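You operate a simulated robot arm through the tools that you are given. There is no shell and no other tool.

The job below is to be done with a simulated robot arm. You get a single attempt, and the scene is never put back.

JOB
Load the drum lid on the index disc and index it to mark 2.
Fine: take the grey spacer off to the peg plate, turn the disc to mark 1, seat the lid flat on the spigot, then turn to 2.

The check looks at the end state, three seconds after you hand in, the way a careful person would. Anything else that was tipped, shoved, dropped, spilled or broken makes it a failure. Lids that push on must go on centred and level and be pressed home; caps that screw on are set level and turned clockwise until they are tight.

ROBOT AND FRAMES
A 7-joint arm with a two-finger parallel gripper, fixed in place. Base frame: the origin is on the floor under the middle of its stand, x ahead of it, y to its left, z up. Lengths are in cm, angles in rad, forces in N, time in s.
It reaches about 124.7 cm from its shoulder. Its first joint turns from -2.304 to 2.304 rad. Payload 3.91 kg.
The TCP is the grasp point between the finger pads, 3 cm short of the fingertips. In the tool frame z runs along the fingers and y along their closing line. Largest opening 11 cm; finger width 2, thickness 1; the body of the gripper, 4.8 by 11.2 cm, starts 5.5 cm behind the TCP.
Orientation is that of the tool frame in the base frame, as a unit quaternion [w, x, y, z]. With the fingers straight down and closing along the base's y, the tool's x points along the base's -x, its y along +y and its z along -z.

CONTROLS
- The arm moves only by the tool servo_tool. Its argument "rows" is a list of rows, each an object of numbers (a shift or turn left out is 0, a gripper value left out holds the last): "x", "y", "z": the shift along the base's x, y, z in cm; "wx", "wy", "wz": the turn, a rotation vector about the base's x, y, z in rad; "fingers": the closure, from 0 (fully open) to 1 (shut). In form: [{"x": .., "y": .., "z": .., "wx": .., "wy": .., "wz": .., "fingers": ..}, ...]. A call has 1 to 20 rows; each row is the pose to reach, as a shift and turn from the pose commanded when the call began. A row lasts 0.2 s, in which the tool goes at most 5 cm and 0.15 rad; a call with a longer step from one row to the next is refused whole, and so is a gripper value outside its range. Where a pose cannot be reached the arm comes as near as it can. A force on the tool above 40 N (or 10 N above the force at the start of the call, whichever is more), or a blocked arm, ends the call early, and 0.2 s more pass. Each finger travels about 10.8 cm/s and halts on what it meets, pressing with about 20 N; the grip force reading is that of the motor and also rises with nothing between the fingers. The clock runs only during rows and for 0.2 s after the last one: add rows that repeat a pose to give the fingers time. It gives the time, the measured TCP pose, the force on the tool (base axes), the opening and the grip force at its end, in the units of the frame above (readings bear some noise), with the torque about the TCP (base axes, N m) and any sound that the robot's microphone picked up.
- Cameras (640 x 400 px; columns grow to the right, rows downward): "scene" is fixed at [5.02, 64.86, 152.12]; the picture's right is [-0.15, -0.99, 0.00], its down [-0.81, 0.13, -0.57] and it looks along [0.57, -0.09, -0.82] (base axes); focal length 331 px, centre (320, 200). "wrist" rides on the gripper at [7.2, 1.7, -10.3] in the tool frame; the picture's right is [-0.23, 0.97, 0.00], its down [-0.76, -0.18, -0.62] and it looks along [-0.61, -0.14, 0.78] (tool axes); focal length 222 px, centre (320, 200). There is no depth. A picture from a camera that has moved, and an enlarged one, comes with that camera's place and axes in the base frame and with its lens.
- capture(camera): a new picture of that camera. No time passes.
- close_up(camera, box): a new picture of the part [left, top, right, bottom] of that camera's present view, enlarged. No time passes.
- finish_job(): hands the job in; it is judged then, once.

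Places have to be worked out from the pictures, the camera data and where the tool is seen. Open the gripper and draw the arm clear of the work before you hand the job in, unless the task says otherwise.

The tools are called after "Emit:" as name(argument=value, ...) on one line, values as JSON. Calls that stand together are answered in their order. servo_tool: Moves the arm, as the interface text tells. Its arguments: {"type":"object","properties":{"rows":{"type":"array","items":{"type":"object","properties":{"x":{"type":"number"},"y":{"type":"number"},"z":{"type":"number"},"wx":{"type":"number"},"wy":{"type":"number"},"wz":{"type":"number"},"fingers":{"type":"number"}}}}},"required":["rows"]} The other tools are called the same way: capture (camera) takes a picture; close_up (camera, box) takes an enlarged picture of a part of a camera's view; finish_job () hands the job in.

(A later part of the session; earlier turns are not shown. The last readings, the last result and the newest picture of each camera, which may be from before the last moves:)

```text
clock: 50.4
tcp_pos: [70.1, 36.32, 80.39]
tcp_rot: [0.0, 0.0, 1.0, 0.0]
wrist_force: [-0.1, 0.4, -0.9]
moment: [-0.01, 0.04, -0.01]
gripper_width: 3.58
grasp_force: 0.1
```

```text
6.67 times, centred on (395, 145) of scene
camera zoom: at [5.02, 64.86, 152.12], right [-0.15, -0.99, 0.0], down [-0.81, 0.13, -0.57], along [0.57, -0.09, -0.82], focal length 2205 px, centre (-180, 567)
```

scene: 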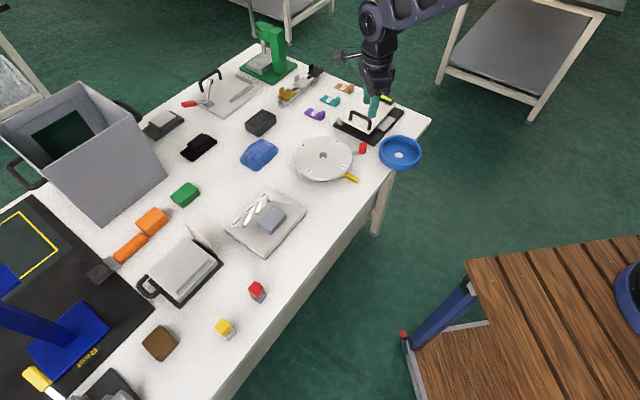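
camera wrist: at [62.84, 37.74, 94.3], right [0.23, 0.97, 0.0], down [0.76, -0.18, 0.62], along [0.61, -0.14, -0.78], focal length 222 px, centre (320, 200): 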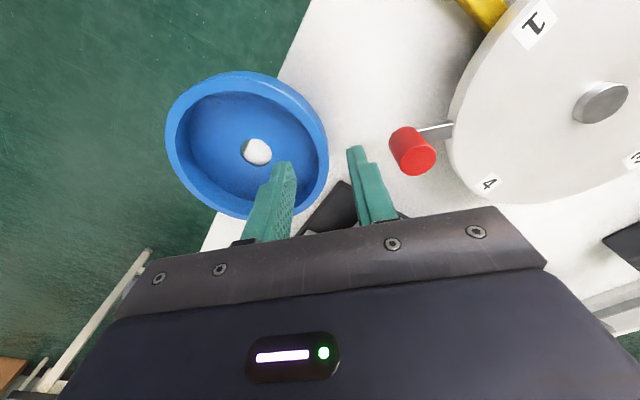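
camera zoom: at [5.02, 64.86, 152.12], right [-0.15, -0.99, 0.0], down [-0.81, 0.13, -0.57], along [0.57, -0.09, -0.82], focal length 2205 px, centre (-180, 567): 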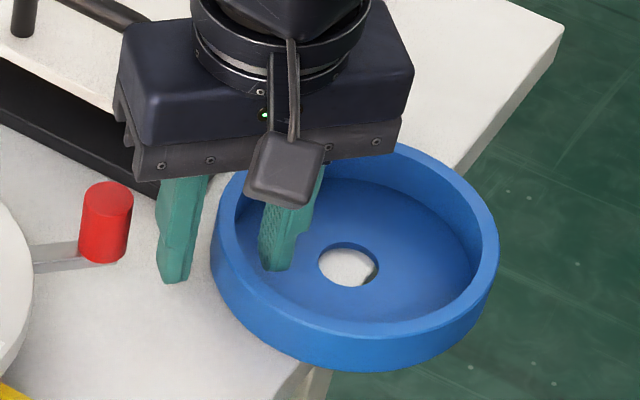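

The inner fingertip is inside the dish and the outer one outside over the table. I'll go 2 mm lower and close gradually on the wall.

Emit:
servo_tool(rows=[{"y": 0.05, "z": -0.22}, {"y": 0.05, "z": -0.22, "fingers": 0.75}, {"y": 0.05, "z": -0.22, "fingers": 0.82}, {"y": 0.05, "z": -0.22, "fingers": 0.88}, {"y": 0.05, "z": -0.22, "fingers": 0.94}, {"y": 0.05, "z": -0.22, "fingers": 1.0}, {"y": 0.05, "z": -0.22, "fingers": 1.0}])

Emit:
close_up(camera="wrist", box=[150, 70, 420, 240])

Emit:
close_up(camera="scene", box=[360, 115, 430, 175])

```text
clock: 52.0
tcp_pos: [70.17, 36.33, 80.18]
tcp_rot: [0.0, 0.001, 1.0, 0.0]
wrist_force: [1.2, -0.5, 0.5]
moment: [0.03, -0.01, 0.02]
gripper_width: 0.74
grasp_force: 20.3
```

```text
2.35 times, centred on (285, 155) of wrist
camera zoom: at [62.9, 38.22, 90.51], right [0.23, 0.97, 0.0], down [0.76, -0.18, 0.62], along [0.61, -0.14, -0.78], focal length 523 px, centre (402, 306)
```

zoom: 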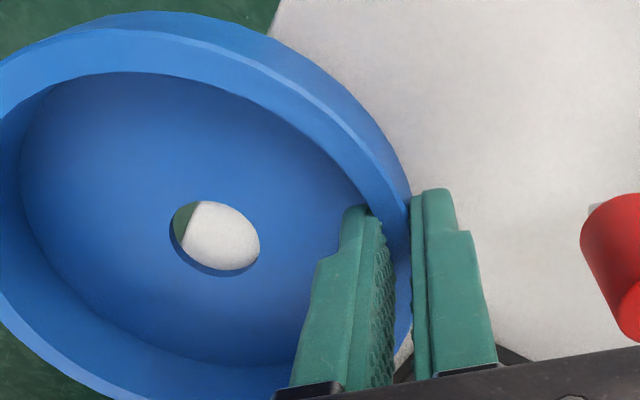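

```text
6.67 times, centred on (395, 145) of scene
camera zoom: at [5.02, 64.86, 152.12], right [-0.15, -0.99, 0.0], down [-0.81, 0.13, -0.57], along [0.57, -0.09, -0.82], focal length 2205 px, centre (-180, 567)
```

zoom: 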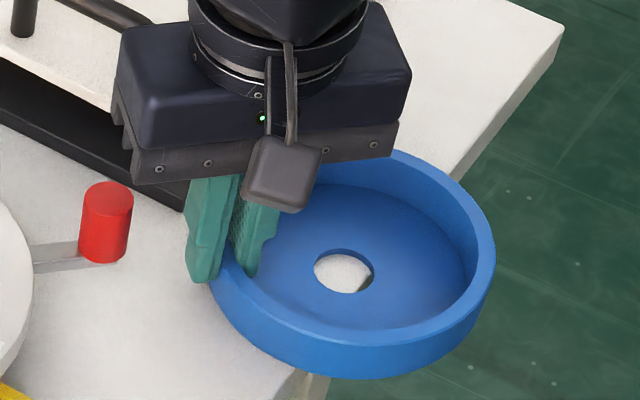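

Gripped: wall 0.74 cm between the pads, 20 N. I'll lift slowly by 2 cm and check that the lid comes up level.

Emit:
servo_tool(rows=[{"z": 0.2}, {"z": 0.5}, {"z": 1.0}, {"z": 1.5}, {"z": 2.0}, {"z": 2.0}])

Emit:
close_up(camera="wrist", box=[150, 70, 420, 240])

Emit:
close_up(camera="scene", box=[350, 105, 440, 180])

```text
clock: 53.4
tcp_pos: [70.31, 36.37, 82.21]
tcp_rot: [0.0, 0.001, 1.0, 0.0]
wrist_force: [-0.1, -0.3, -3.8]
moment: [0.15, -0.01, -0.01]
gripper_width: 0.72
grasp_force: 19.7
```

```text
2.35 times, centred on (285, 155) of wrist
camera zoom: at [62.97, 38.2, 92.55], right [0.23, 0.97, 0.0], down [0.76, -0.18, 0.62], along [0.61, -0.14, -0.78], focal length 523 px, centre (402, 306)
```

zoom: 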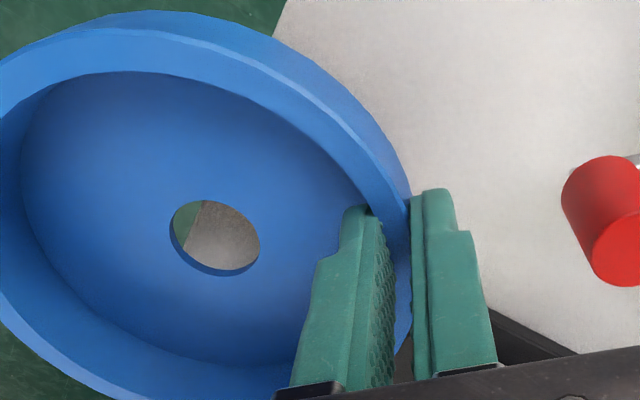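

```text
5.33 times, centred on (395, 142) of scene
camera zoom: at [5.02, 64.86, 152.12], right [-0.15, -0.99, 0.0], down [-0.81, 0.13, -0.57], along [0.57, -0.09, -0.82], focal length 1764 px, centre (-80, 507)
```

zoom: 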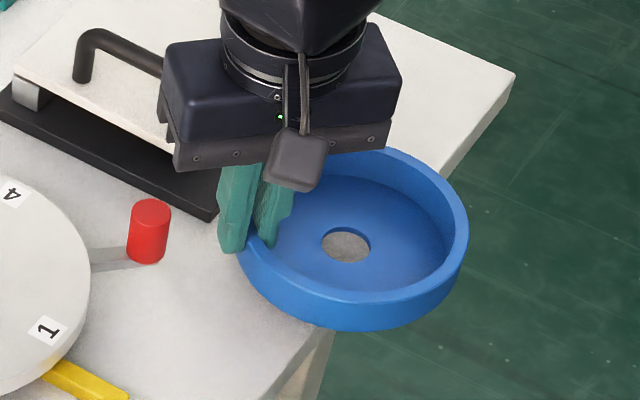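

The lid lifted level and unchanged in the grip (weight ≈3 N); its hole sits at TCP + (−0.4, −5.63). The spigot is at (70.75, 53.9), so I'll carry it to TCP (71.15, 59.55) at a safe height, slowly.

Emit:
servo_tool(rows=[{"z": 1}, {"z": 2.5}, {"z": 4}, {"z": 5.5}, {"z": 7}, {"z": 8.5}, {"z": 9.5}, {"z": 9.5}])

Emit:
servo_tool(rows=[{"x": 0.05, "y": 1}, {"x": 0.1, "y": 2.5}, {"x": 0.2, "y": 4.5}, {"x": 0.3, "y": 6.5}, {"x": 0.4, "y": 8.5}, {"x": 0.5, "y": 10.5}, {"x": 0.6, "y": 12.5}, {"x": 0.7, "y": 14.5}, {"x": 0.8, "y": 16.5}, {"x": 0.85, "y": 18.5}, {"x": 0.9, "y": 20.5}, {"x": 0.9, "y": 22}, {"x": 0.9, "y": 23}, {"x": 0.9, "y": 23.2}, {"x": 0.9, "y": 23.2}])

Emit:
capture(camera="wrist")

Emit:
close_up(camera="wrist", box=[150, 70, 420, 240])

Emit:
close_up(camera="scene", box=[270, 90, 390, 190])

```text
clock: 55.2
tcp_pos: [70.18, 36.48, 91.75]
tcp_rot: [0.0, 0.001, 1.0, 0.0]
wrist_force: [0.4, 0.4, -3.7]
moment: [0.2, -0.02, 0.01]
gripper_width: 0.71
grasp_force: 20.1
```

```text
clock: 58.4
tcp_pos: [71.02, 59.56, 91.71]
tcp_rot: [0.0, 0.001, 1.0, -0.001]
wrist_force: [0.1, -0.7, -3.3]
moment: [0.14, -0.04, -0.01]
gripper_width: 0.72
grasp_force: 20.3
```

```text
taken
camera wrist: at [63.77, 61.52, 102.0], right [0.23, 0.97, 0.0], down [0.76, -0.18, 0.62], along [0.61, -0.14, -0.78], focal length 222 px, centre (320, 200)
```

wrist: 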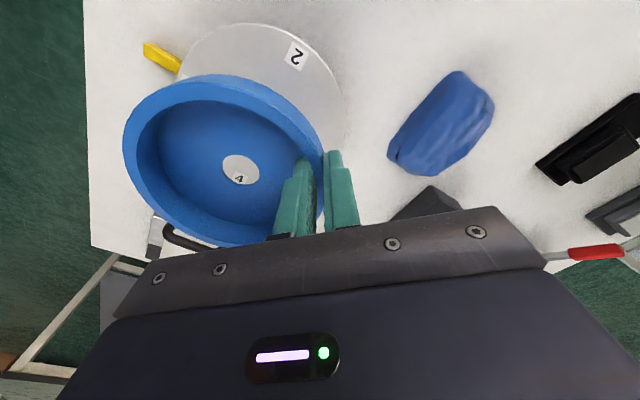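

```text
2.35 times, centred on (285, 155) of wrist
camera zoom: at [63.77, 61.52, 102.0], right [0.23, 0.97, 0.0], down [0.76, -0.18, 0.62], along [0.61, -0.14, -0.78], focal length 523 px, centre (402, 306)
```

zoom: 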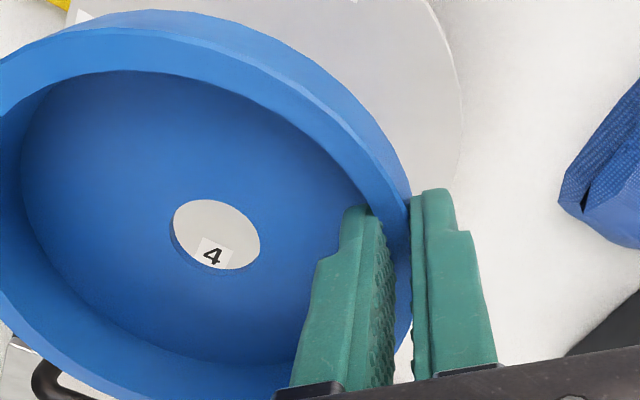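

```text
4.00 times, centred on (330, 140) of scene
camera zoom: at [5.02, 64.86, 152.12], right [-0.15, -0.99, 0.0], down [-0.81, 0.13, -0.57], along [0.57, -0.09, -0.82], focal length 1323 px, centre (280, 440)
```

zoom: 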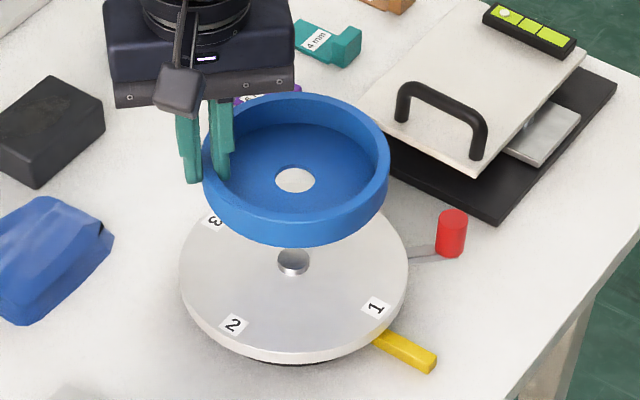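

Left-right alignment over the spigot looks right in the scene view. I'll zoom in to check the fore-aft (x) alignment before lowering.

Emit:
close_up(camera="scene", box=[310, 110, 370, 165])

Emit:
close_up(camera="wrist", box=[200, 120, 290, 220])

```text
7.27 times, centred on (340, 138) of scene
camera zoom: at [5.02, 64.86, 152.12], right [-0.15, -0.99, 0.0], down [-0.81, 0.13, -0.57], along [0.57, -0.09, -0.82], focal length 2405 px, centre (174, 654)
```

zoom: 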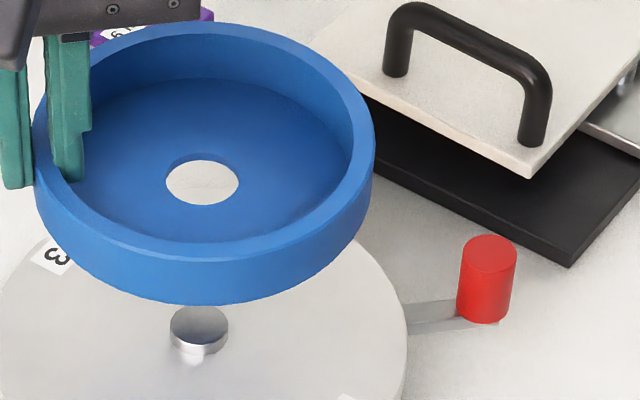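

```text
4.00 times, centred on (245, 170) of wrist
camera zoom: at [63.77, 61.52, 102.0], right [0.23, 0.97, 0.0], down [0.76, -0.18, 0.62], along [0.61, -0.14, -0.78], focal length 888 px, centre (620, 320)
```

zoom: 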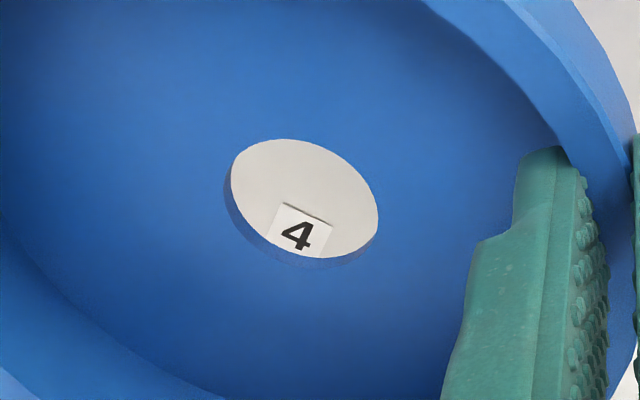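

Hole ≈2.77 cm, spigot ≈2.4 cm, so about 2 mm clearance each side. I'll lower until the lid's underside is about half a centimetre above the spigot and then look through the hole to fine-align.

Emit:
servo_tool(rows=[{"x": 0.2, "z": -1.5}, {"x": 0.2, "z": -3}, {"x": 0.2, "z": -4.5}, {"x": 0.2, "z": -5.7}, {"x": 0.2, "z": -6.5}, {"x": 0.2, "z": -6.8}, {"x": 0.2, "z": -6.8}])

Emit:
close_up(camera="scene", box=[310, 125, 350, 165])

Emit:
close_up(camera="wrist", box=[200, 120, 290, 220])

Emit:
close_up(camera="scene", box=[290, 110, 380, 190])

```text
clock: 60.0
tcp_pos: [71.34, 59.48, 84.89]
tcp_rot: [0.0, 0.001, 1.0, 0.0]
wrist_force: [0.6, -0.7, -2.7]
moment: [0.19, -0.02, 0.02]
gripper_width: 0.72
grasp_force: 19.9
```

```text
10.00 times, centred on (330, 145) of scene
camera zoom: at [5.02, 64.86, 152.12], right [-0.15, -0.99, 0.0], down [-0.81, 0.13, -0.57], along [0.57, -0.09, -0.82], focal length 3307 px, centre (220, 750)
```

zoom: 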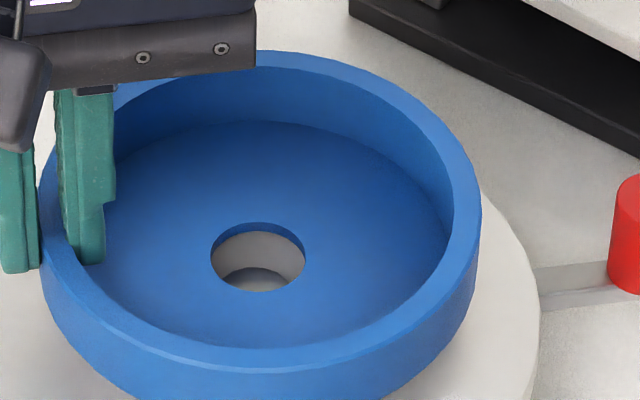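

```text
4.00 times, centred on (245, 170) of wrist
camera zoom: at [64.07, 61.4, 95.31], right [0.23, 0.97, 0.0], down [0.76, -0.18, 0.62], along [0.61, -0.14, -0.78], focal length 888 px, centre (620, 320)
```

zoom: 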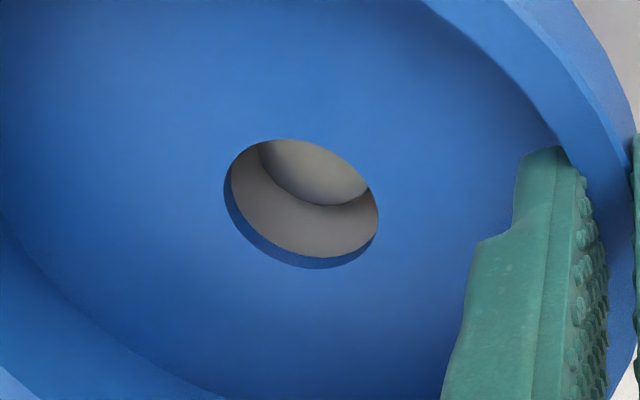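

```text
5.00 times, centred on (335, 150) of scene
camera zoom: at [5.02, 64.86, 152.12], right [-0.15, -0.99, 0.0], down [-0.81, 0.13, -0.57], along [0.57, -0.09, -0.82], focal length 1654 px, centre (245, 450)
```

zoom: 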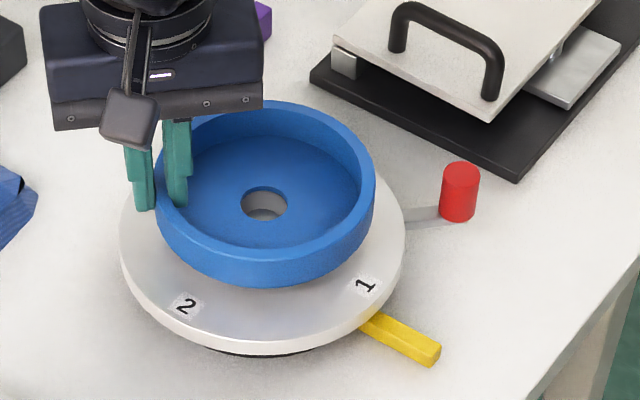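

Looking through the hole, both cameras put the spigot within about 1 mm of the hole centre. I'll trim x by −0.07 and lower in small steps, watching the force.

Emit:
servo_tool(rows=[{"x": -0.07, "z": -0.2}, {"x": -0.07, "z": -0.4}, {"x": -0.07, "z": -0.55}, {"x": -0.07, "z": -0.7}, {"x": -0.07, "z": -0.8}])

Emit:
close_up(camera="scene", box=[310, 125, 350, 165])

Emit:
close_up(camera="wrist", box=[200, 120, 290, 220])

```text
clock: 61.2
tcp_pos: [71.15, 59.67, 84.19]
tcp_rot: [0.0, 0.001, 1.0, 0.0]
wrist_force: [-0.1, -0.3, 4.5]
moment: [-0.23, 0.1, -0.01]
gripper_width: 0.7
grasp_force: 20.1
```

```text
10.00 times, centred on (330, 145) of scene
camera zoom: at [5.02, 64.86, 152.12], right [-0.15, -0.99, 0.0], down [-0.81, 0.13, -0.57], along [0.57, -0.09, -0.82], focal length 3307 px, centre (220, 750)
```

zoom: 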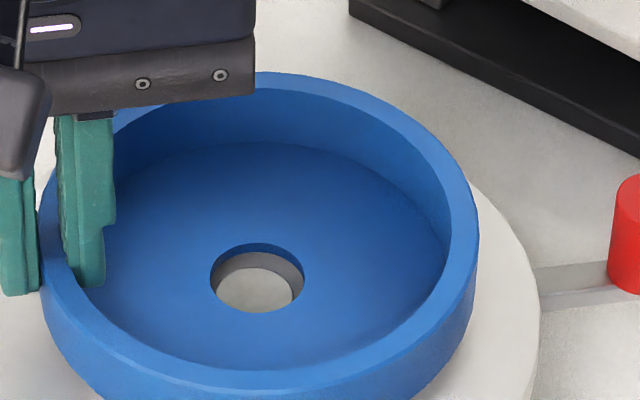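

```text
4.00 times, centred on (245, 170) of wrist
camera zoom: at [63.96, 61.44, 94.5], right [0.23, 0.97, 0.0], down [0.76, -0.18, 0.62], along [0.61, -0.14, -0.78], focal length 888 px, centre (620, 320)
```

zoom: 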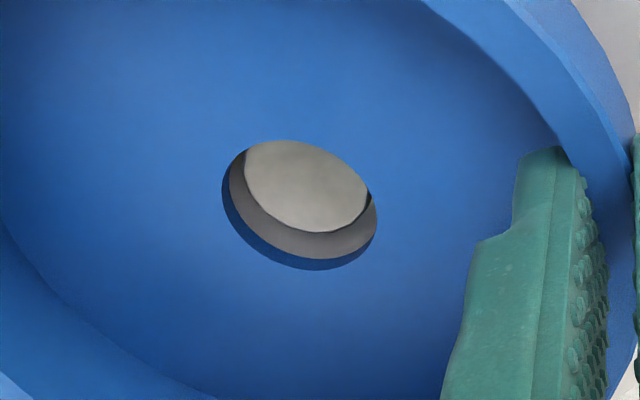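

Contact (≈7 N) came early at TCP 84.2, and both views show the spigot about 0.3 cm toward −x and ~0.07 cm toward +y of the hole centre. I'll lift 3 mm, shift, and check again.

Emit:
servo_tool(rows=[{"z": 0.3}, {"x": -0.28, "y": 0.07, "z": 0.3}, {"x": -0.28, "y": 0.07, "z": 0.15}, {"x": -0.28, "y": 0.07, "z": 0.15}])

Emit:
close_up(camera="scene", box=[314, 134, 340, 160])

Emit:
close_up(camera="wrist", box=[210, 140, 270, 200])

```text
clock: 62.2
tcp_pos: [71.02, 59.69, 84.22]
tcp_rot: [0.0, 0.001, 1.0, 0.0]
wrist_force: [-0.5, 0.1, -2.9]
moment: [0.18, -0.05, 0.03]
gripper_width: 0.68
grasp_force: 20.2
```

```text
15.38 times, centred on (327, 147) of scene
camera zoom: at [5.02, 64.86, 152.12], right [-0.15, -0.99, 0.0], down [-0.81, 0.13, -0.57], along [0.57, -0.09, -0.82], focal length 5088 px, centre (212, 1015)
```

zoom: 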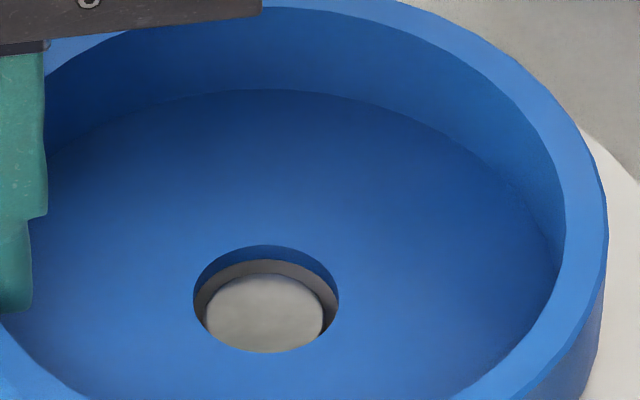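

```text
6.67 times, centred on (240, 170) of wrist
camera zoom: at [63.7, 61.55, 94.55], right [0.23, 0.97, 0.0], down [0.76, -0.18, 0.62], along [0.61, -0.14, -0.78], focal length 1481 px, centre (853, 400)
```

zoom: 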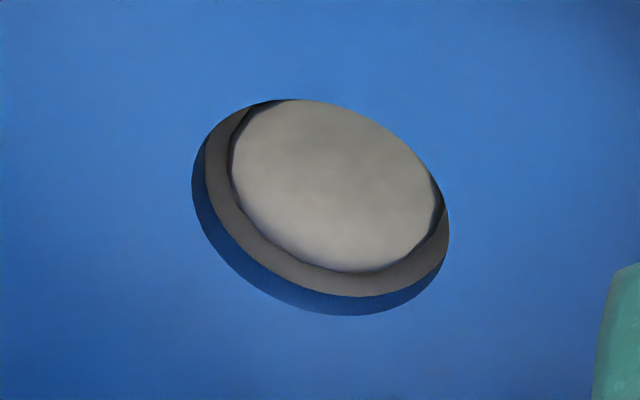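

Much better; both views now agree the spigot is only about 0.11 cm toward −x and 0.05 cm toward +y of centre. I'll make that trim and lower in 1 mm steps.

Emit:
servo_tool(rows=[{"x": -0.11, "y": 0.05}, {"x": -0.11, "y": 0.05, "z": -0.1}, {"x": -0.11, "y": 0.05, "z": -0.2}, {"x": -0.11, "y": 0.05, "z": -0.3}, {"x": -0.11, "y": 0.05, "z": -0.4}, {"x": -0.11, "y": 0.05, "z": -0.5}])

Emit:
close_up(camera="scene", box=[314, 134, 340, 160])

Emit:
close_up(camera="wrist", box=[210, 140, 270, 200])

```text
clock: 63.6
tcp_pos: [70.75, 59.52, 83.77]
tcp_rot: [0.0, 0.001, 1.0, 0.001]
wrist_force: [-0.7, 0.5, -2.0]
moment: [0.19, -0.02, -0.04]
gripper_width: 0.69
grasp_force: 20.4
```

```text
15.38 times, centred on (327, 147) of scene
camera zoom: at [5.02, 64.86, 152.12], right [-0.15, -0.99, 0.0], down [-0.81, 0.13, -0.57], along [0.57, -0.09, -0.82], focal length 5088 px, centre (212, 1015)
```

zoom: 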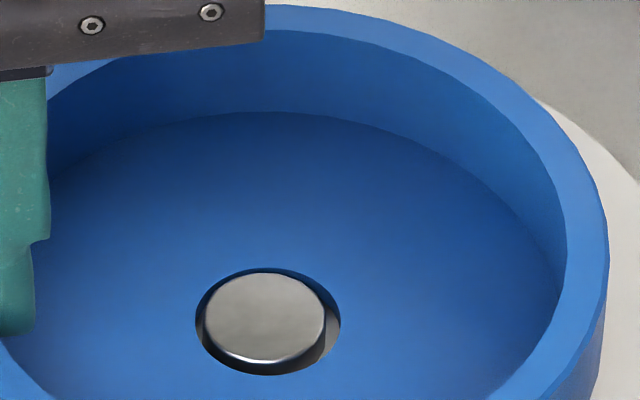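

```text
6.67 times, centred on (240, 170) of wrist
camera zoom: at [63.55, 61.54, 94.08], right [0.23, 0.97, 0.0], down [0.76, -0.18, 0.62], along [0.61, -0.14, -0.78], focal length 1481 px, centre (853, 400)
```

zoom: 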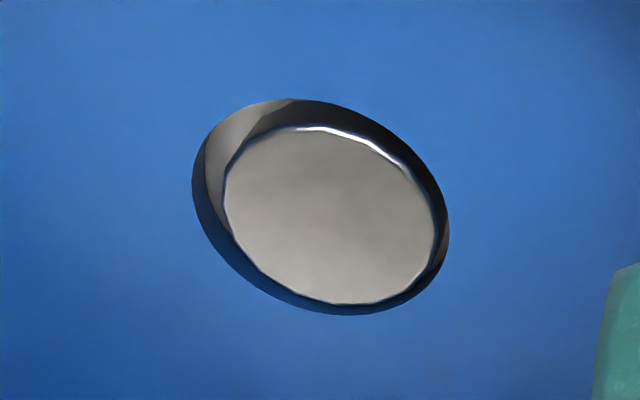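

The spigot has entered the hole without contact. I'll trim (+0.06, +0.06) and keep lowering in 1 mm steps until the lid meets the disc.

Emit:
servo_tool(rows=[{"x": 0.06, "y": 0.06, "z": -0.1}, {"x": 0.06, "y": 0.06, "z": -0.2}, {"x": 0.06, "y": 0.06, "z": -0.3}, {"x": 0.06, "y": 0.06, "z": -0.4}])

Emit:
close_up(camera="scene", box=[300, 130, 360, 175])

Emit:
close_up(camera="wrist", box=[210, 140, 270, 200])

```text
clock: 64.6
tcp_pos: [70.82, 59.81, 83.55]
tcp_rot: [0.001, 0.0, 1.0, 0.001]
wrist_force: [-1.0, -3.6, 15.5]
moment: [-0.08, 0.26, 0.04]
gripper_width: 0.71
grasp_force: 20.0
```

```text
8.89 times, centred on (330, 152) of scene
camera zoom: at [5.02, 64.86, 152.12], right [-0.15, -0.99, 0.0], down [-0.81, 0.13, -0.57], along [0.57, -0.09, -0.82], focal length 2940 px, centre (231, 622)
```

zoom: 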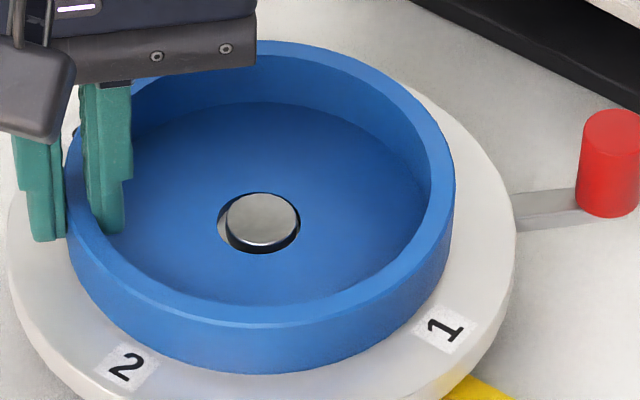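

```text
6.67 times, centred on (240, 170) of wrist
camera zoom: at [63.6, 61.66, 93.8], right [0.23, 0.97, 0.0], down [0.76, -0.18, 0.62], along [0.61, -0.14, -0.78], focal length 1481 px, centre (853, 400)
```

zoom: 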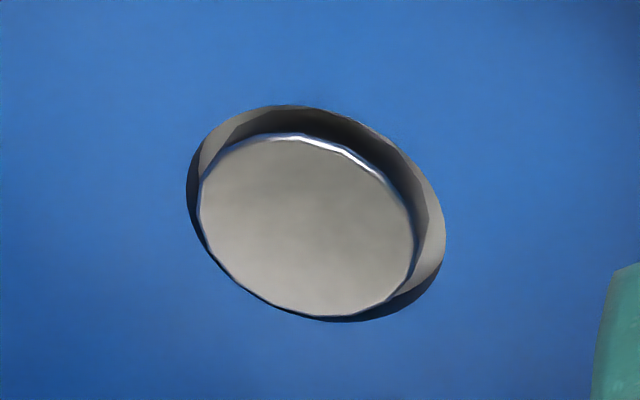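

Fz rose to ~15 N with Fy −3.6: the lid is about on the disc, and the spigot is now touching the −y side of the hole. I'll ease y by −0.1 and z by +0.1 to relieve it, and look.

Emit:
servo_tool(rows=[{"y": -0.05, "z": 0.1}, {"y": -0.1, "z": 0.1}, {"y": -0.1, "z": 0.1}])

Emit:
close_up(camera="scene", box=[300, 130, 360, 175])

Emit:
close_up(camera="wrist", box=[210, 140, 270, 200])

```text
clock: 65.4
tcp_pos: [70.77, 59.69, 83.62]
tcp_rot: [0.0, 0.001, 1.0, 0.0]
wrist_force: [-0.8, 1.3, 3.8]
moment: [0.15, -0.21, 0.07]
gripper_width: 0.71
grasp_force: 20.2
```

```text
8.89 times, centred on (330, 152) of scene
camera zoom: at [5.02, 64.86, 152.12], right [-0.15, -0.99, 0.0], down [-0.81, 0.13, -0.57], along [0.57, -0.09, -0.82], focal length 2940 px, centre (231, 622)
```

zoom: 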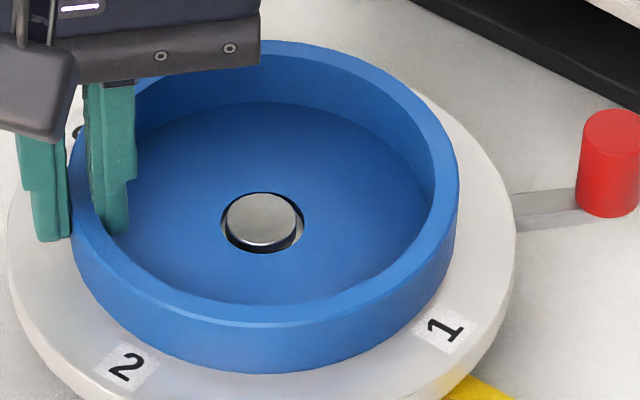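

```text
6.67 times, centred on (240, 170) of wrist
camera zoom: at [63.6, 61.55, 93.81], right [0.23, 0.97, 0.0], down [0.76, -0.18, 0.62], along [0.61, -0.14, -0.78], focal length 1481 px, centre (853, 400)
```

zoom: 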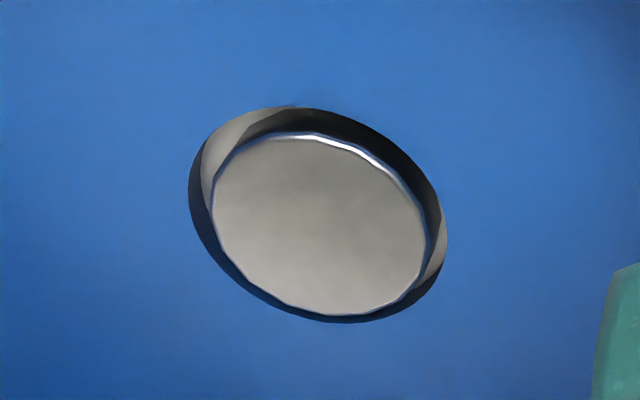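

The lid is now centred around the spigot in both views with light contact (≈7 N). I'll nudge x by +0.05, press lightly, and release the wall.

Emit:
servo_tool(rows=[{"x": 0.05}, {"x": 0.05, "z": -0.05}, {"x": 0.05, "z": -0.05, "fingers": 0.9}, {"x": 0.05, "z": -0.05, "fingers": 0.84}, {"x": 0.05, "z": -0.05, "fingers": 0.76}, {"x": 0.05, "z": -0.05, "fingers": 0.68}, {"x": 0.05, "z": -0.05, "fingers": 0.68}])

Emit:
close_up(camera="scene", box=[300, 130, 360, 175])

Emit:
close_up(camera="wrist", box=[150, 70, 420, 240])

```text
clock: 67.0
tcp_pos: [71.02, 59.62, 83.39]
tcp_rot: [0.0, 0.001, 1.0, 0.0]
wrist_force: [-0.2, -0.3, 0.0]
moment: [-0.02, -0.01, 0.03]
gripper_width: 3.53
grasp_force: 0.1
```

```text
8.89 times, centred on (330, 152) of scene
camera zoom: at [5.02, 64.86, 152.12], right [-0.15, -0.99, 0.0], down [-0.81, 0.13, -0.57], along [0.57, -0.09, -0.82], focal length 2940 px, centre (231, 622)
```

zoom: 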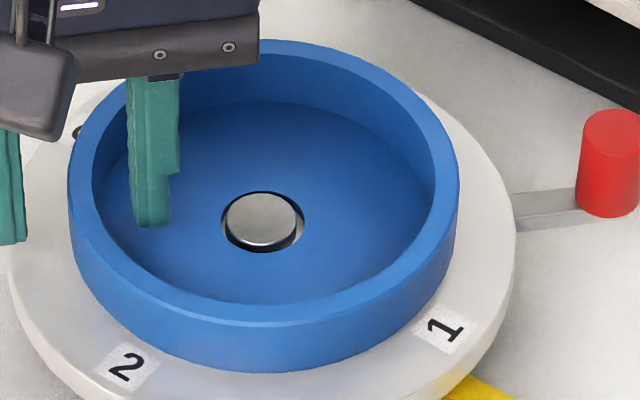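

```text
2.35 times, centred on (285, 155) of wrist
camera zoom: at [63.67, 61.57, 93.79], right [0.23, 0.97, 0.0], down [0.76, -0.18, 0.62], along [0.61, -0.14, -0.78], focal length 523 px, centre (402, 306)
```

zoom: 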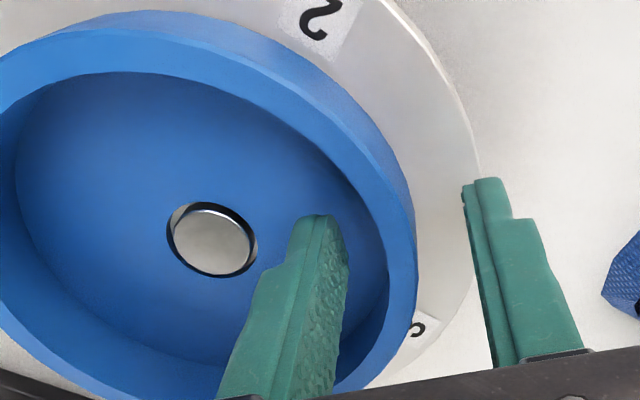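

Released cleanly and the lid stayed put. I'll raise the gripper straight up and inspect the seating from both cameras.

Emit:
servo_tool(rows=[{"z": 1}, {"z": 3}, {"z": 6}, {"z": 9}, {"z": 12}, {"z": 12}])

Emit:
close_up(camera="wrist", box=[100, 40, 440, 240])

Emit:
close_up(camera="scene", box=[290, 120, 370, 190])

```text
clock: 68.4
tcp_pos: [71.1, 59.56, 95.39]
tcp_rot: [0.0, 0.0, 1.0, -0.001]
wrist_force: [-0.3, 0.0, -0.7]
moment: [0.02, 0.01, 0.01]
gripper_width: 3.53
grasp_force: 0.1
```

```text
1.88 times, centred on (270, 140) of wrist
camera zoom: at [63.75, 61.44, 105.63], right [0.23, 0.97, 0.0], down [0.76, -0.18, 0.62], along [0.61, -0.14, -0.78], focal length 418 px, centre (414, 313)
```

zoom: 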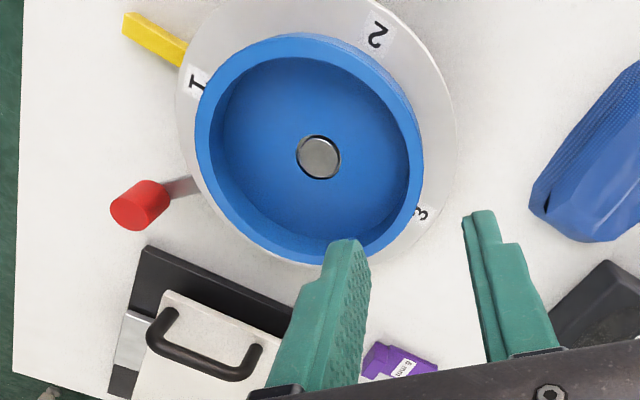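

```text
5.71 times, centred on (330, 155) of scene
camera zoom: at [5.02, 64.86, 152.12], right [-0.15, -0.99, 0.0], down [-0.81, 0.13, -0.57], along [0.57, -0.09, -0.82], focal length 1890 px, centre (263, 457)
```

zoom: 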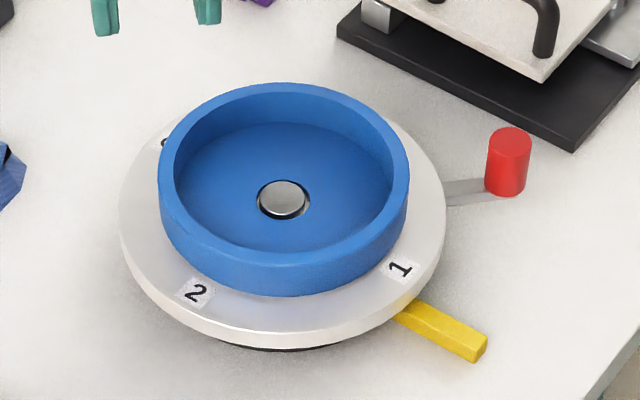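

The lid sits level with the spigot through its hole and mark 1 still at the pointer. To press it home evenly I'll open the fingers to ~10.5 cm and push both fingertips down on opposite sides of the rim.

Emit:
servo_tool(rows=[{"x": -0.2, "y": -2, "fingers": 0.3}, {"x": -0.4, "y": -4, "fingers": 0.045}, {"x": -0.4, "y": -5.6, "fingers": 0.045}, {"x": -0.4, "y": -5.6, "z": -4}, {"x": -0.4, "y": -5.6, "z": -8}, {"x": -0.4, "y": -5.6, "z": -8}])

Emit:
capture(camera="wrist")

Emit:
close_up(camera="scene", box=[290, 110, 370, 180])

```text
clock: 69.8
tcp_pos: [70.62, 54.11, 87.57]
tcp_rot: [0.0, 0.0, 1.0, -0.001]
wrist_force: [-0.2, 0.0, 0.2]
moment: [-0.01, -0.02, -0.01]
gripper_width: 10.53
grasp_force: 0.0
```

```text
taken
camera wrist: at [63.29, 55.95, 97.9], right [0.23, 0.97, 0.0], down [0.76, -0.18, 0.62], along [0.61, -0.14, -0.78], focal length 222 px, centre (320, 200)
```

wrist: 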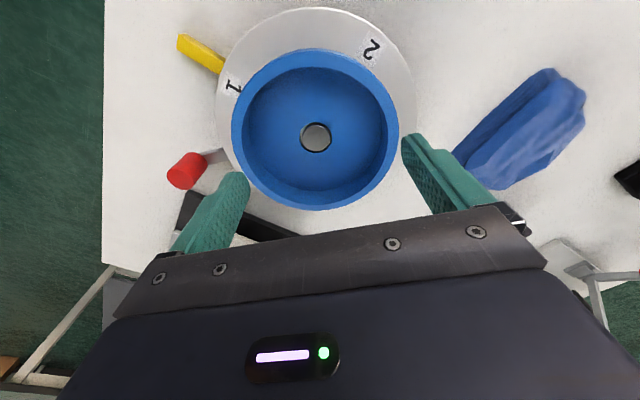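

```text
5.71 times, centred on (330, 145) of scene
camera zoom: at [5.02, 64.86, 152.12], right [-0.15, -0.99, 0.0], down [-0.81, 0.13, -0.57], along [0.57, -0.09, -0.82], focal length 1890 px, centre (263, 514)
```

zoom: 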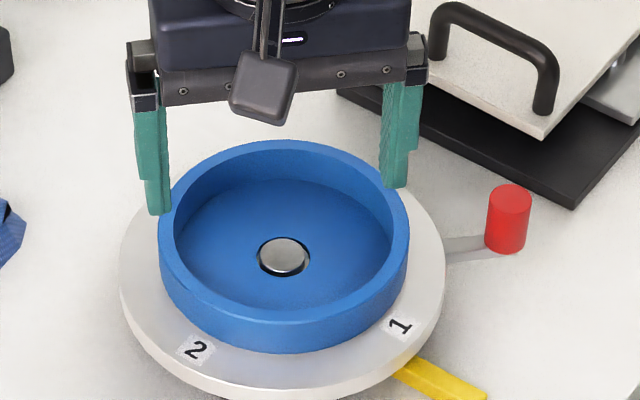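

The fingers are slightly toward +y of the lid; I'll shift −0.3 in y and lower slowly to press both sides of the rim.

Emit:
servo_tool(rows=[{"y": -0.3}, {"y": -0.3, "z": -1}, {"y": -0.3, "z": -1.8}, {"y": -0.3, "z": -2.2}, {"y": -0.3, "z": -2.4}, {"y": -0.3, "z": -2.5}, {"y": -0.3, "z": -2.6}])

Emit:
close_up(camera="scene", box=[290, 110, 370, 180])

```text
clock: 71.4
tcp_pos: [70.56, 53.73, 84.92]
tcp_rot: [0.003, 0.001, 1.0, 0.001]
wrist_force: [-1.6, -0.3, 22.1]
moment: [-1.22, 0.05, 0.01]
gripper_width: 10.56
grasp_force: 0.7
```

```text
5.71 times, centred on (330, 145) of scene
camera zoom: at [5.02, 64.86, 152.12], right [-0.15, -0.99, 0.0], down [-0.81, 0.13, -0.57], along [0.57, -0.09, -0.82], focal length 1890 px, centre (263, 514)
```

zoom: 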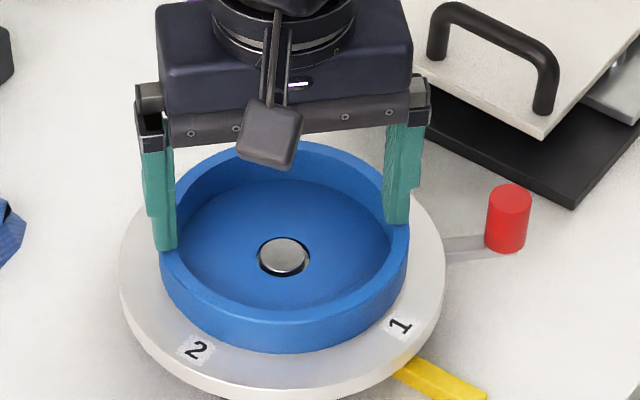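

All 22 N is on the −y finger (moment −1.22 N·m), so the −y side of the lid may be standing a bit higher or the +y finger missed the rim. I'll back off and inspect the level closely.

Emit:
servo_tool(rows=[{"z": 0.5}, {"z": 2}, {"z": 5}, {"z": 8}, {"z": 8}])

Emit:
close_up(camera="scene", box=[295, 125, 355, 180])

Emit:
close_up(camera="wrist", box=[200, 0, 440, 210])

```text
clock: 72.6
tcp_pos: [70.7, 53.66, 92.7]
tcp_rot: [0.0, 0.001, 1.0, 0.0]
wrist_force: [0.3, -0.6, 0.4]
moment: [-0.01, -0.01, -0.02]
gripper_width: 10.52
grasp_force: 0.0
```

```text
7.27 times, centred on (325, 152) of scene
camera zoom: at [5.02, 64.86, 152.12], right [-0.15, -0.99, 0.0], down [-0.81, 0.13, -0.57], along [0.57, -0.09, -0.82], focal length 2405 px, centre (284, 546)
```

zoom: 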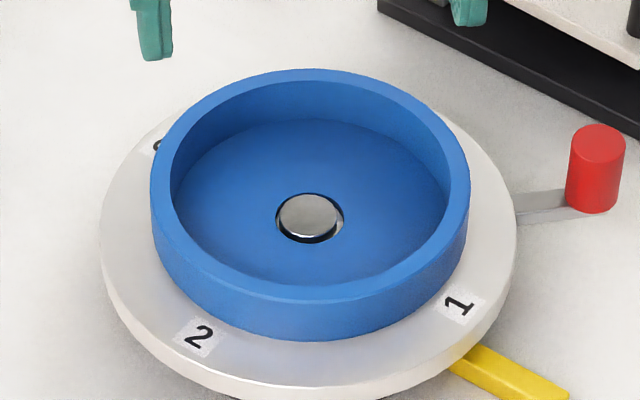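

```text
1.90 times, centred on (320, 105) of wrist
camera zoom: at [63.42, 55.52, 103.14], right [0.23, 0.97, 0.0], down [0.76, -0.18, 0.62], along [0.61, -0.14, -0.78], focal length 423 px, centre (320, 381)
```

zoom: 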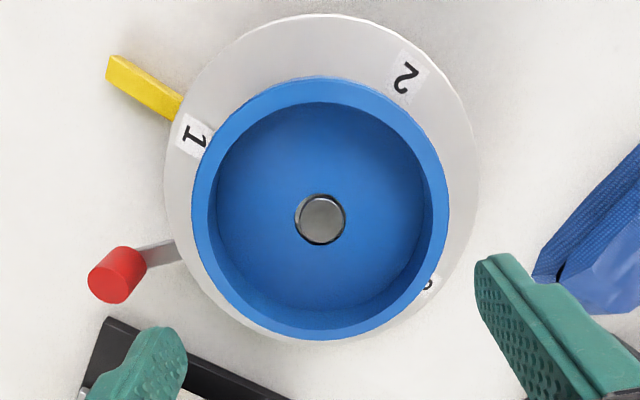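

From above the lid looks level, but I want a side view. I'll back off toward −x and tilt the camera to look almost horizontally at the lid/disc joint.

Emit:
servo_tool(rows=[{"x": -3, "y": -0.3, "wy": -0.13}, {"x": -6, "y": -0.6, "wy": -0.26}, {"x": -9, "y": -0.9, "wy": -0.4}, {"x": -12, "y": -1.2, "wy": -0.54}, {"x": -15, "y": -1.4, "wy": -0.67}, {"x": -16.5, "y": -1.4, "z": -2, "wy": -0.8}, {"x": -16.5, "y": -1.4, "z": -5, "wy": -0.8}, {"x": -16.5, "y": -1.4, "z": -7, "wy": -0.8}, {"x": -16.5, "y": -1.4, "z": -7, "wy": -0.8}])

Emit:
capture(camera="wrist")

Emit:
close_up(camera="wrist", box=[240, 60, 420, 200])

```text
clock: 74.6
tcp_pos: [54.24, 52.41, 85.83]
tcp_rot: [0.39, 0.001, 0.921, 0.0]
wrist_force: [-0.1, 0.1, -0.1]
moment: [-0.01, 0.04, 0.01]
gripper_width: 10.47
grasp_force: 0.0
```

```text
taken
camera wrist: at [41.68, 54.23, 87.83], right [0.16, 0.97, 0.16], down [0.08, -0.18, 0.98], along [0.98, -0.14, -0.11], focal length 222 px, centre (320, 200)
```

wrist: 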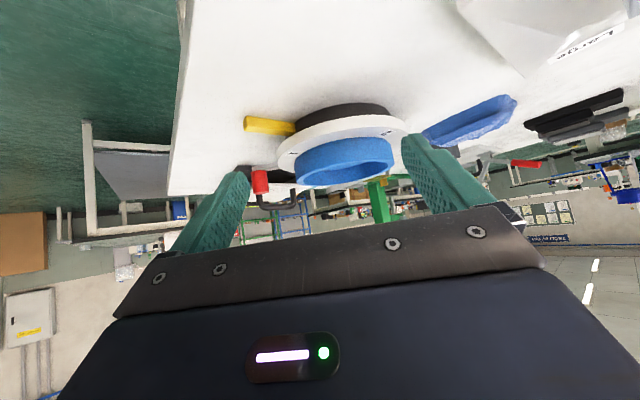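

```text
2.86 times, centred on (330, 130) of wrist
camera zoom: at [41.68, 54.23, 87.83], right [0.16, 0.97, 0.16], down [0.08, -0.18, 0.98], along [0.98, -0.14, -0.11], focal length 635 px, centre (291, 400)
```

zoom: 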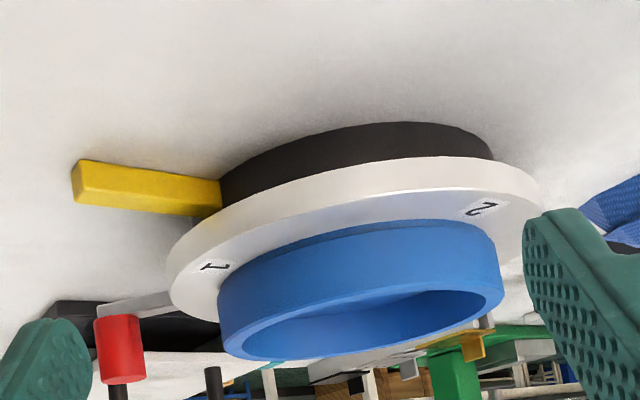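

Good side view (image upside-down). I'll zoom in on the lid-to-disc joint to see any gap or tilt.

Emit:
close_up(camera="wrist", box=[280, 100, 410, 195])

Emit:
close_up(camera="wrist", box=[295, 130, 345, 190])

Emit:
close_up(camera="wrist", box=[355, 120, 405, 180])

```text
4.21 times, centred on (345, 148) of wrist
camera zoom: at [41.68, 54.23, 87.83], right [0.16, 0.97, 0.16], down [0.08, -0.18, 0.98], along [0.98, -0.14, -0.11], focal length 935 px, centre (215, 421)
```

zoom: 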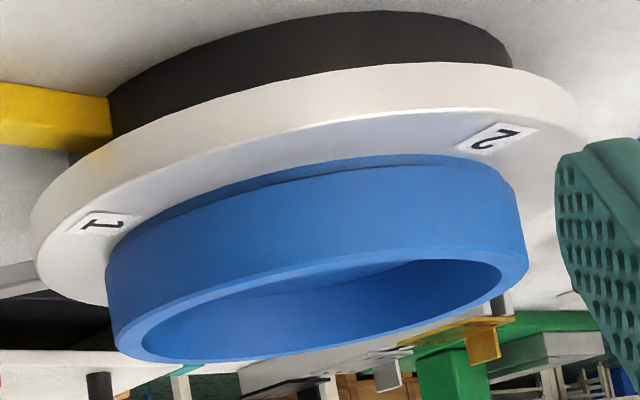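

```text
6.67 times, centred on (320, 160) of wrist
camera zoom: at [41.68, 54.23, 87.83], right [0.16, 0.97, 0.16], down [0.08, -0.18, 0.98], along [0.98, -0.14, -0.11], focal length 1481 px, centre (320, 467)
```

zoom: 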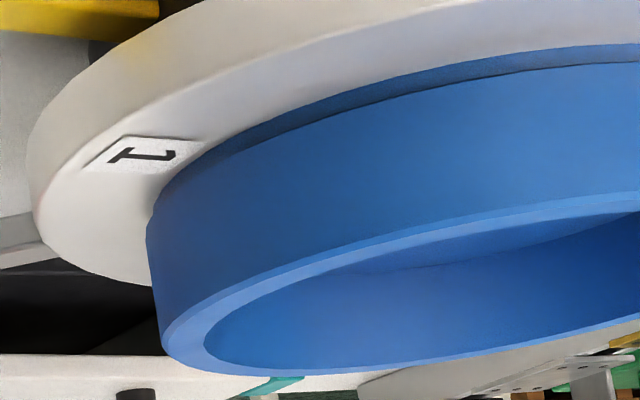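

```text
6.67 times, centred on (380, 150) of wrist
camera zoom: at [41.68, 54.23, 87.83], right [0.16, 0.97, 0.16], down [0.08, -0.18, 0.98], along [0.98, -0.14, -0.11], focal length 1481 px, centre (-80, 533)
```

zoom: 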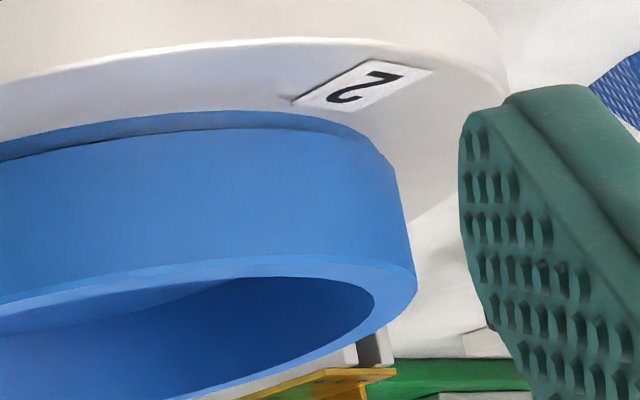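

No gap or visible tilt: wall-bottom and rim heights on both sides match a level lid to about 0.1 cm. As a stricter check I'll touch the rim's +y and −y sides separately with closed fingertips and compare contact heights; this also presses it home.

Emit:
servo_tool(rows=[{"z": 3, "wy": 0.1}, {"x": 1, "z": 6, "wy": 0.23, "fingers": 1.0}, {"x": 4, "y": 1, "z": 8, "wy": 0.36}, {"x": 7, "y": 2.5, "z": 8, "wy": 0.5}, {"x": 10, "y": 4, "z": 8, "wy": 0.64}, {"x": 13, "y": 5.5, "z": 8, "wy": 0.78}, {"x": 16, "y": 6.8, "z": 8, "wy": 0.8}, {"x": 16.4, "y": 7.2, "z": 5, "wy": 0.8}, {"x": 16.4, "y": 7.2, "z": 2, "wy": 0.8}, {"x": 16.4, "y": 7.2, "z": 0.5, "wy": 0.8}, {"x": 16.4, "y": 7.2, "z": 0.5, "wy": 0.8}])

Emit:
close_up(camera="wrist", box=[150, 40, 470, 230])

Emit:
close_up(camera="scene", box=[280, 115, 380, 185])

```text
clock: 77.0
tcp_pos: [70.54, 59.52, 86.34]
tcp_rot: [-0.001, 0.0, 1.0, -0.001]
wrist_force: [0.1, 0.3, 0.7]
moment: [0.0, 0.02, -0.03]
gripper_width: 0.0
grasp_force: 20.3
```

```text
2.00 times, centred on (310, 135) of wrist
camera zoom: at [63.2, 61.47, 96.59], right [0.23, 0.97, 0.0], down [0.76, -0.18, 0.62], along [0.61, -0.14, -0.78], focal length 444 px, centre (340, 330)
```

zoom: 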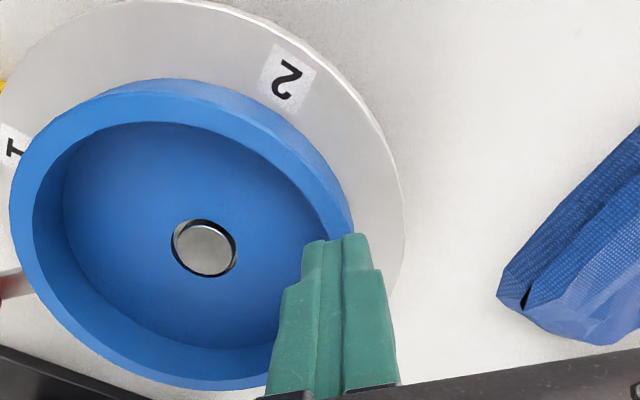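

```text
5.71 times, centred on (330, 150) of scene
camera zoom: at [5.02, 64.86, 152.12], right [-0.15, -0.99, 0.0], down [-0.81, 0.13, -0.57], along [0.57, -0.09, -0.82], focal length 1890 px, centre (263, 486)
```

zoom: 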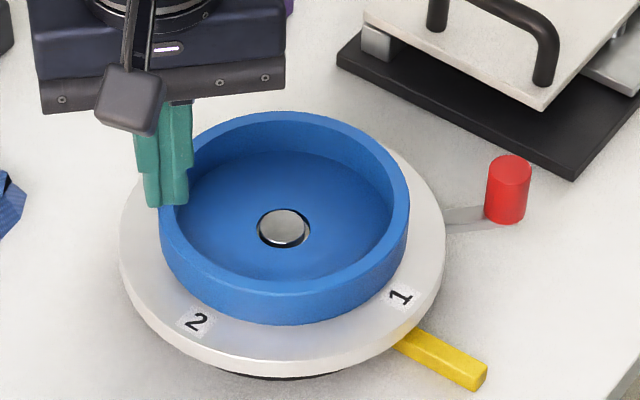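

Fingertips are over the +y rim, about 1.5 cm above. Lowering in small steps to find contact.

Emit:
servo_tool(rows=[{"z": -0.5}, {"z": -0.8}, {"z": -1.0}, {"z": -1.1}, {"z": -1.2}])

Emit:
servo_tool(rows=[{"z": -0.1}, {"z": -0.2}])

```text
clock: 78.2
tcp_pos: [70.52, 59.51, 84.99]
tcp_rot: [0.0, -0.001, 1.0, 0.0]
wrist_force: [0.4, 0.5, -0.6]
moment: [0.0, -0.02, -0.02]
gripper_width: 0.0
grasp_force: 19.9
```

```text
clock: 78.8
tcp_pos: [70.55, 59.51, 84.91]
tcp_rot: [0.0, 0.001, 1.0, 0.0]
wrist_force: [-0.3, -5.0, 10.4]
moment: [-0.07, 0.05, -0.01]
gripper_width: 0.0
grasp_force: 20.1
```

+y rim contact at TCP ≈85.03 (10 N at 84.9). Now the same on the −y side for comparison.

Emit:
servo_tool(rows=[{"z": 1.5}, {"z": 3, "y": -2}, {"z": 3, "y": -6}, {"z": 3, "y": -10}, {"z": 3, "y": -11.6}, {"z": 1, "y": -11.6}, {"z": 0.8, "y": -11.6}, {"z": 0.8, "y": -11.6}])

Emit:
close_up(camera="scene", box=[280, 115, 380, 185])

```text
clock: 80.6
tcp_pos: [70.46, 47.95, 85.66]
tcp_rot: [0.0, 0.0, 1.0, 0.001]
wrist_force: [0.2, 0.0, 0.3]
moment: [-0.03, -0.01, -0.05]
gripper_width: 0.0
grasp_force: 20.3
```

```text
5.71 times, centred on (330, 150) of scene
camera zoom: at [5.02, 64.86, 152.12], right [-0.15, -0.99, 0.0], down [-0.81, 0.13, -0.57], along [0.57, -0.09, -0.82], focal length 1890 px, centre (263, 486)
```

zoom: 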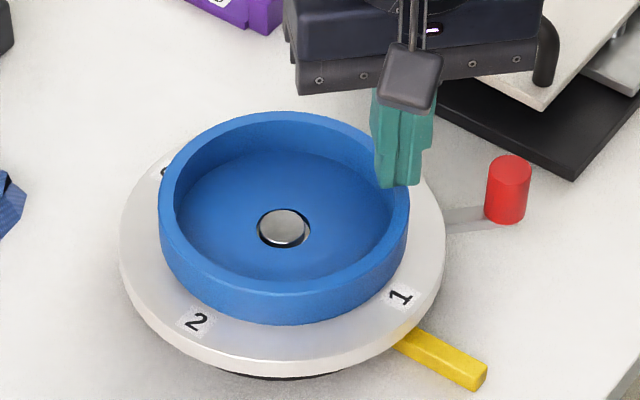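

Over the −y rim now. Lowering in small steps.

Emit:
servo_tool(rows=[{"z": -0.2}, {"z": -0.3}, {"z": -0.4}])

Emit:
servo_tool(rows=[{"z": -0.1}, {"z": -0.2}])

Emit:
servo_tool(rows=[{"z": -0.1}, {"z": -0.2}])

```text
clock: 81.4
tcp_pos: [70.57, 47.95, 85.35]
tcp_rot: [-0.001, 0.001, 1.0, 0.001]
wrist_force: [0.2, 0.1, -0.4]
moment: [-0.02, 0.02, 0.01]
gripper_width: 0.0
grasp_force: 20.2
```

```text
clock: 82.0
tcp_pos: [70.45, 48.02, 85.05]
tcp_rot: [0.0, 0.001, 1.0, 0.0]
wrist_force: [0.5, 0.3, -0.6]
moment: [0.04, 0.03, -0.04]
gripper_width: 0.03
grasp_force: 20.1
```

```text
clock: 82.6
tcp_pos: [70.48, 47.97, 85.01]
tcp_rot: [0.001, 0.0, 1.0, 0.001]
wrist_force: [-3.4, -3.9, 14.7]
moment: [-0.14, 0.13, 0.11]
gripper_width: 0.0
grasp_force: 20.3
```

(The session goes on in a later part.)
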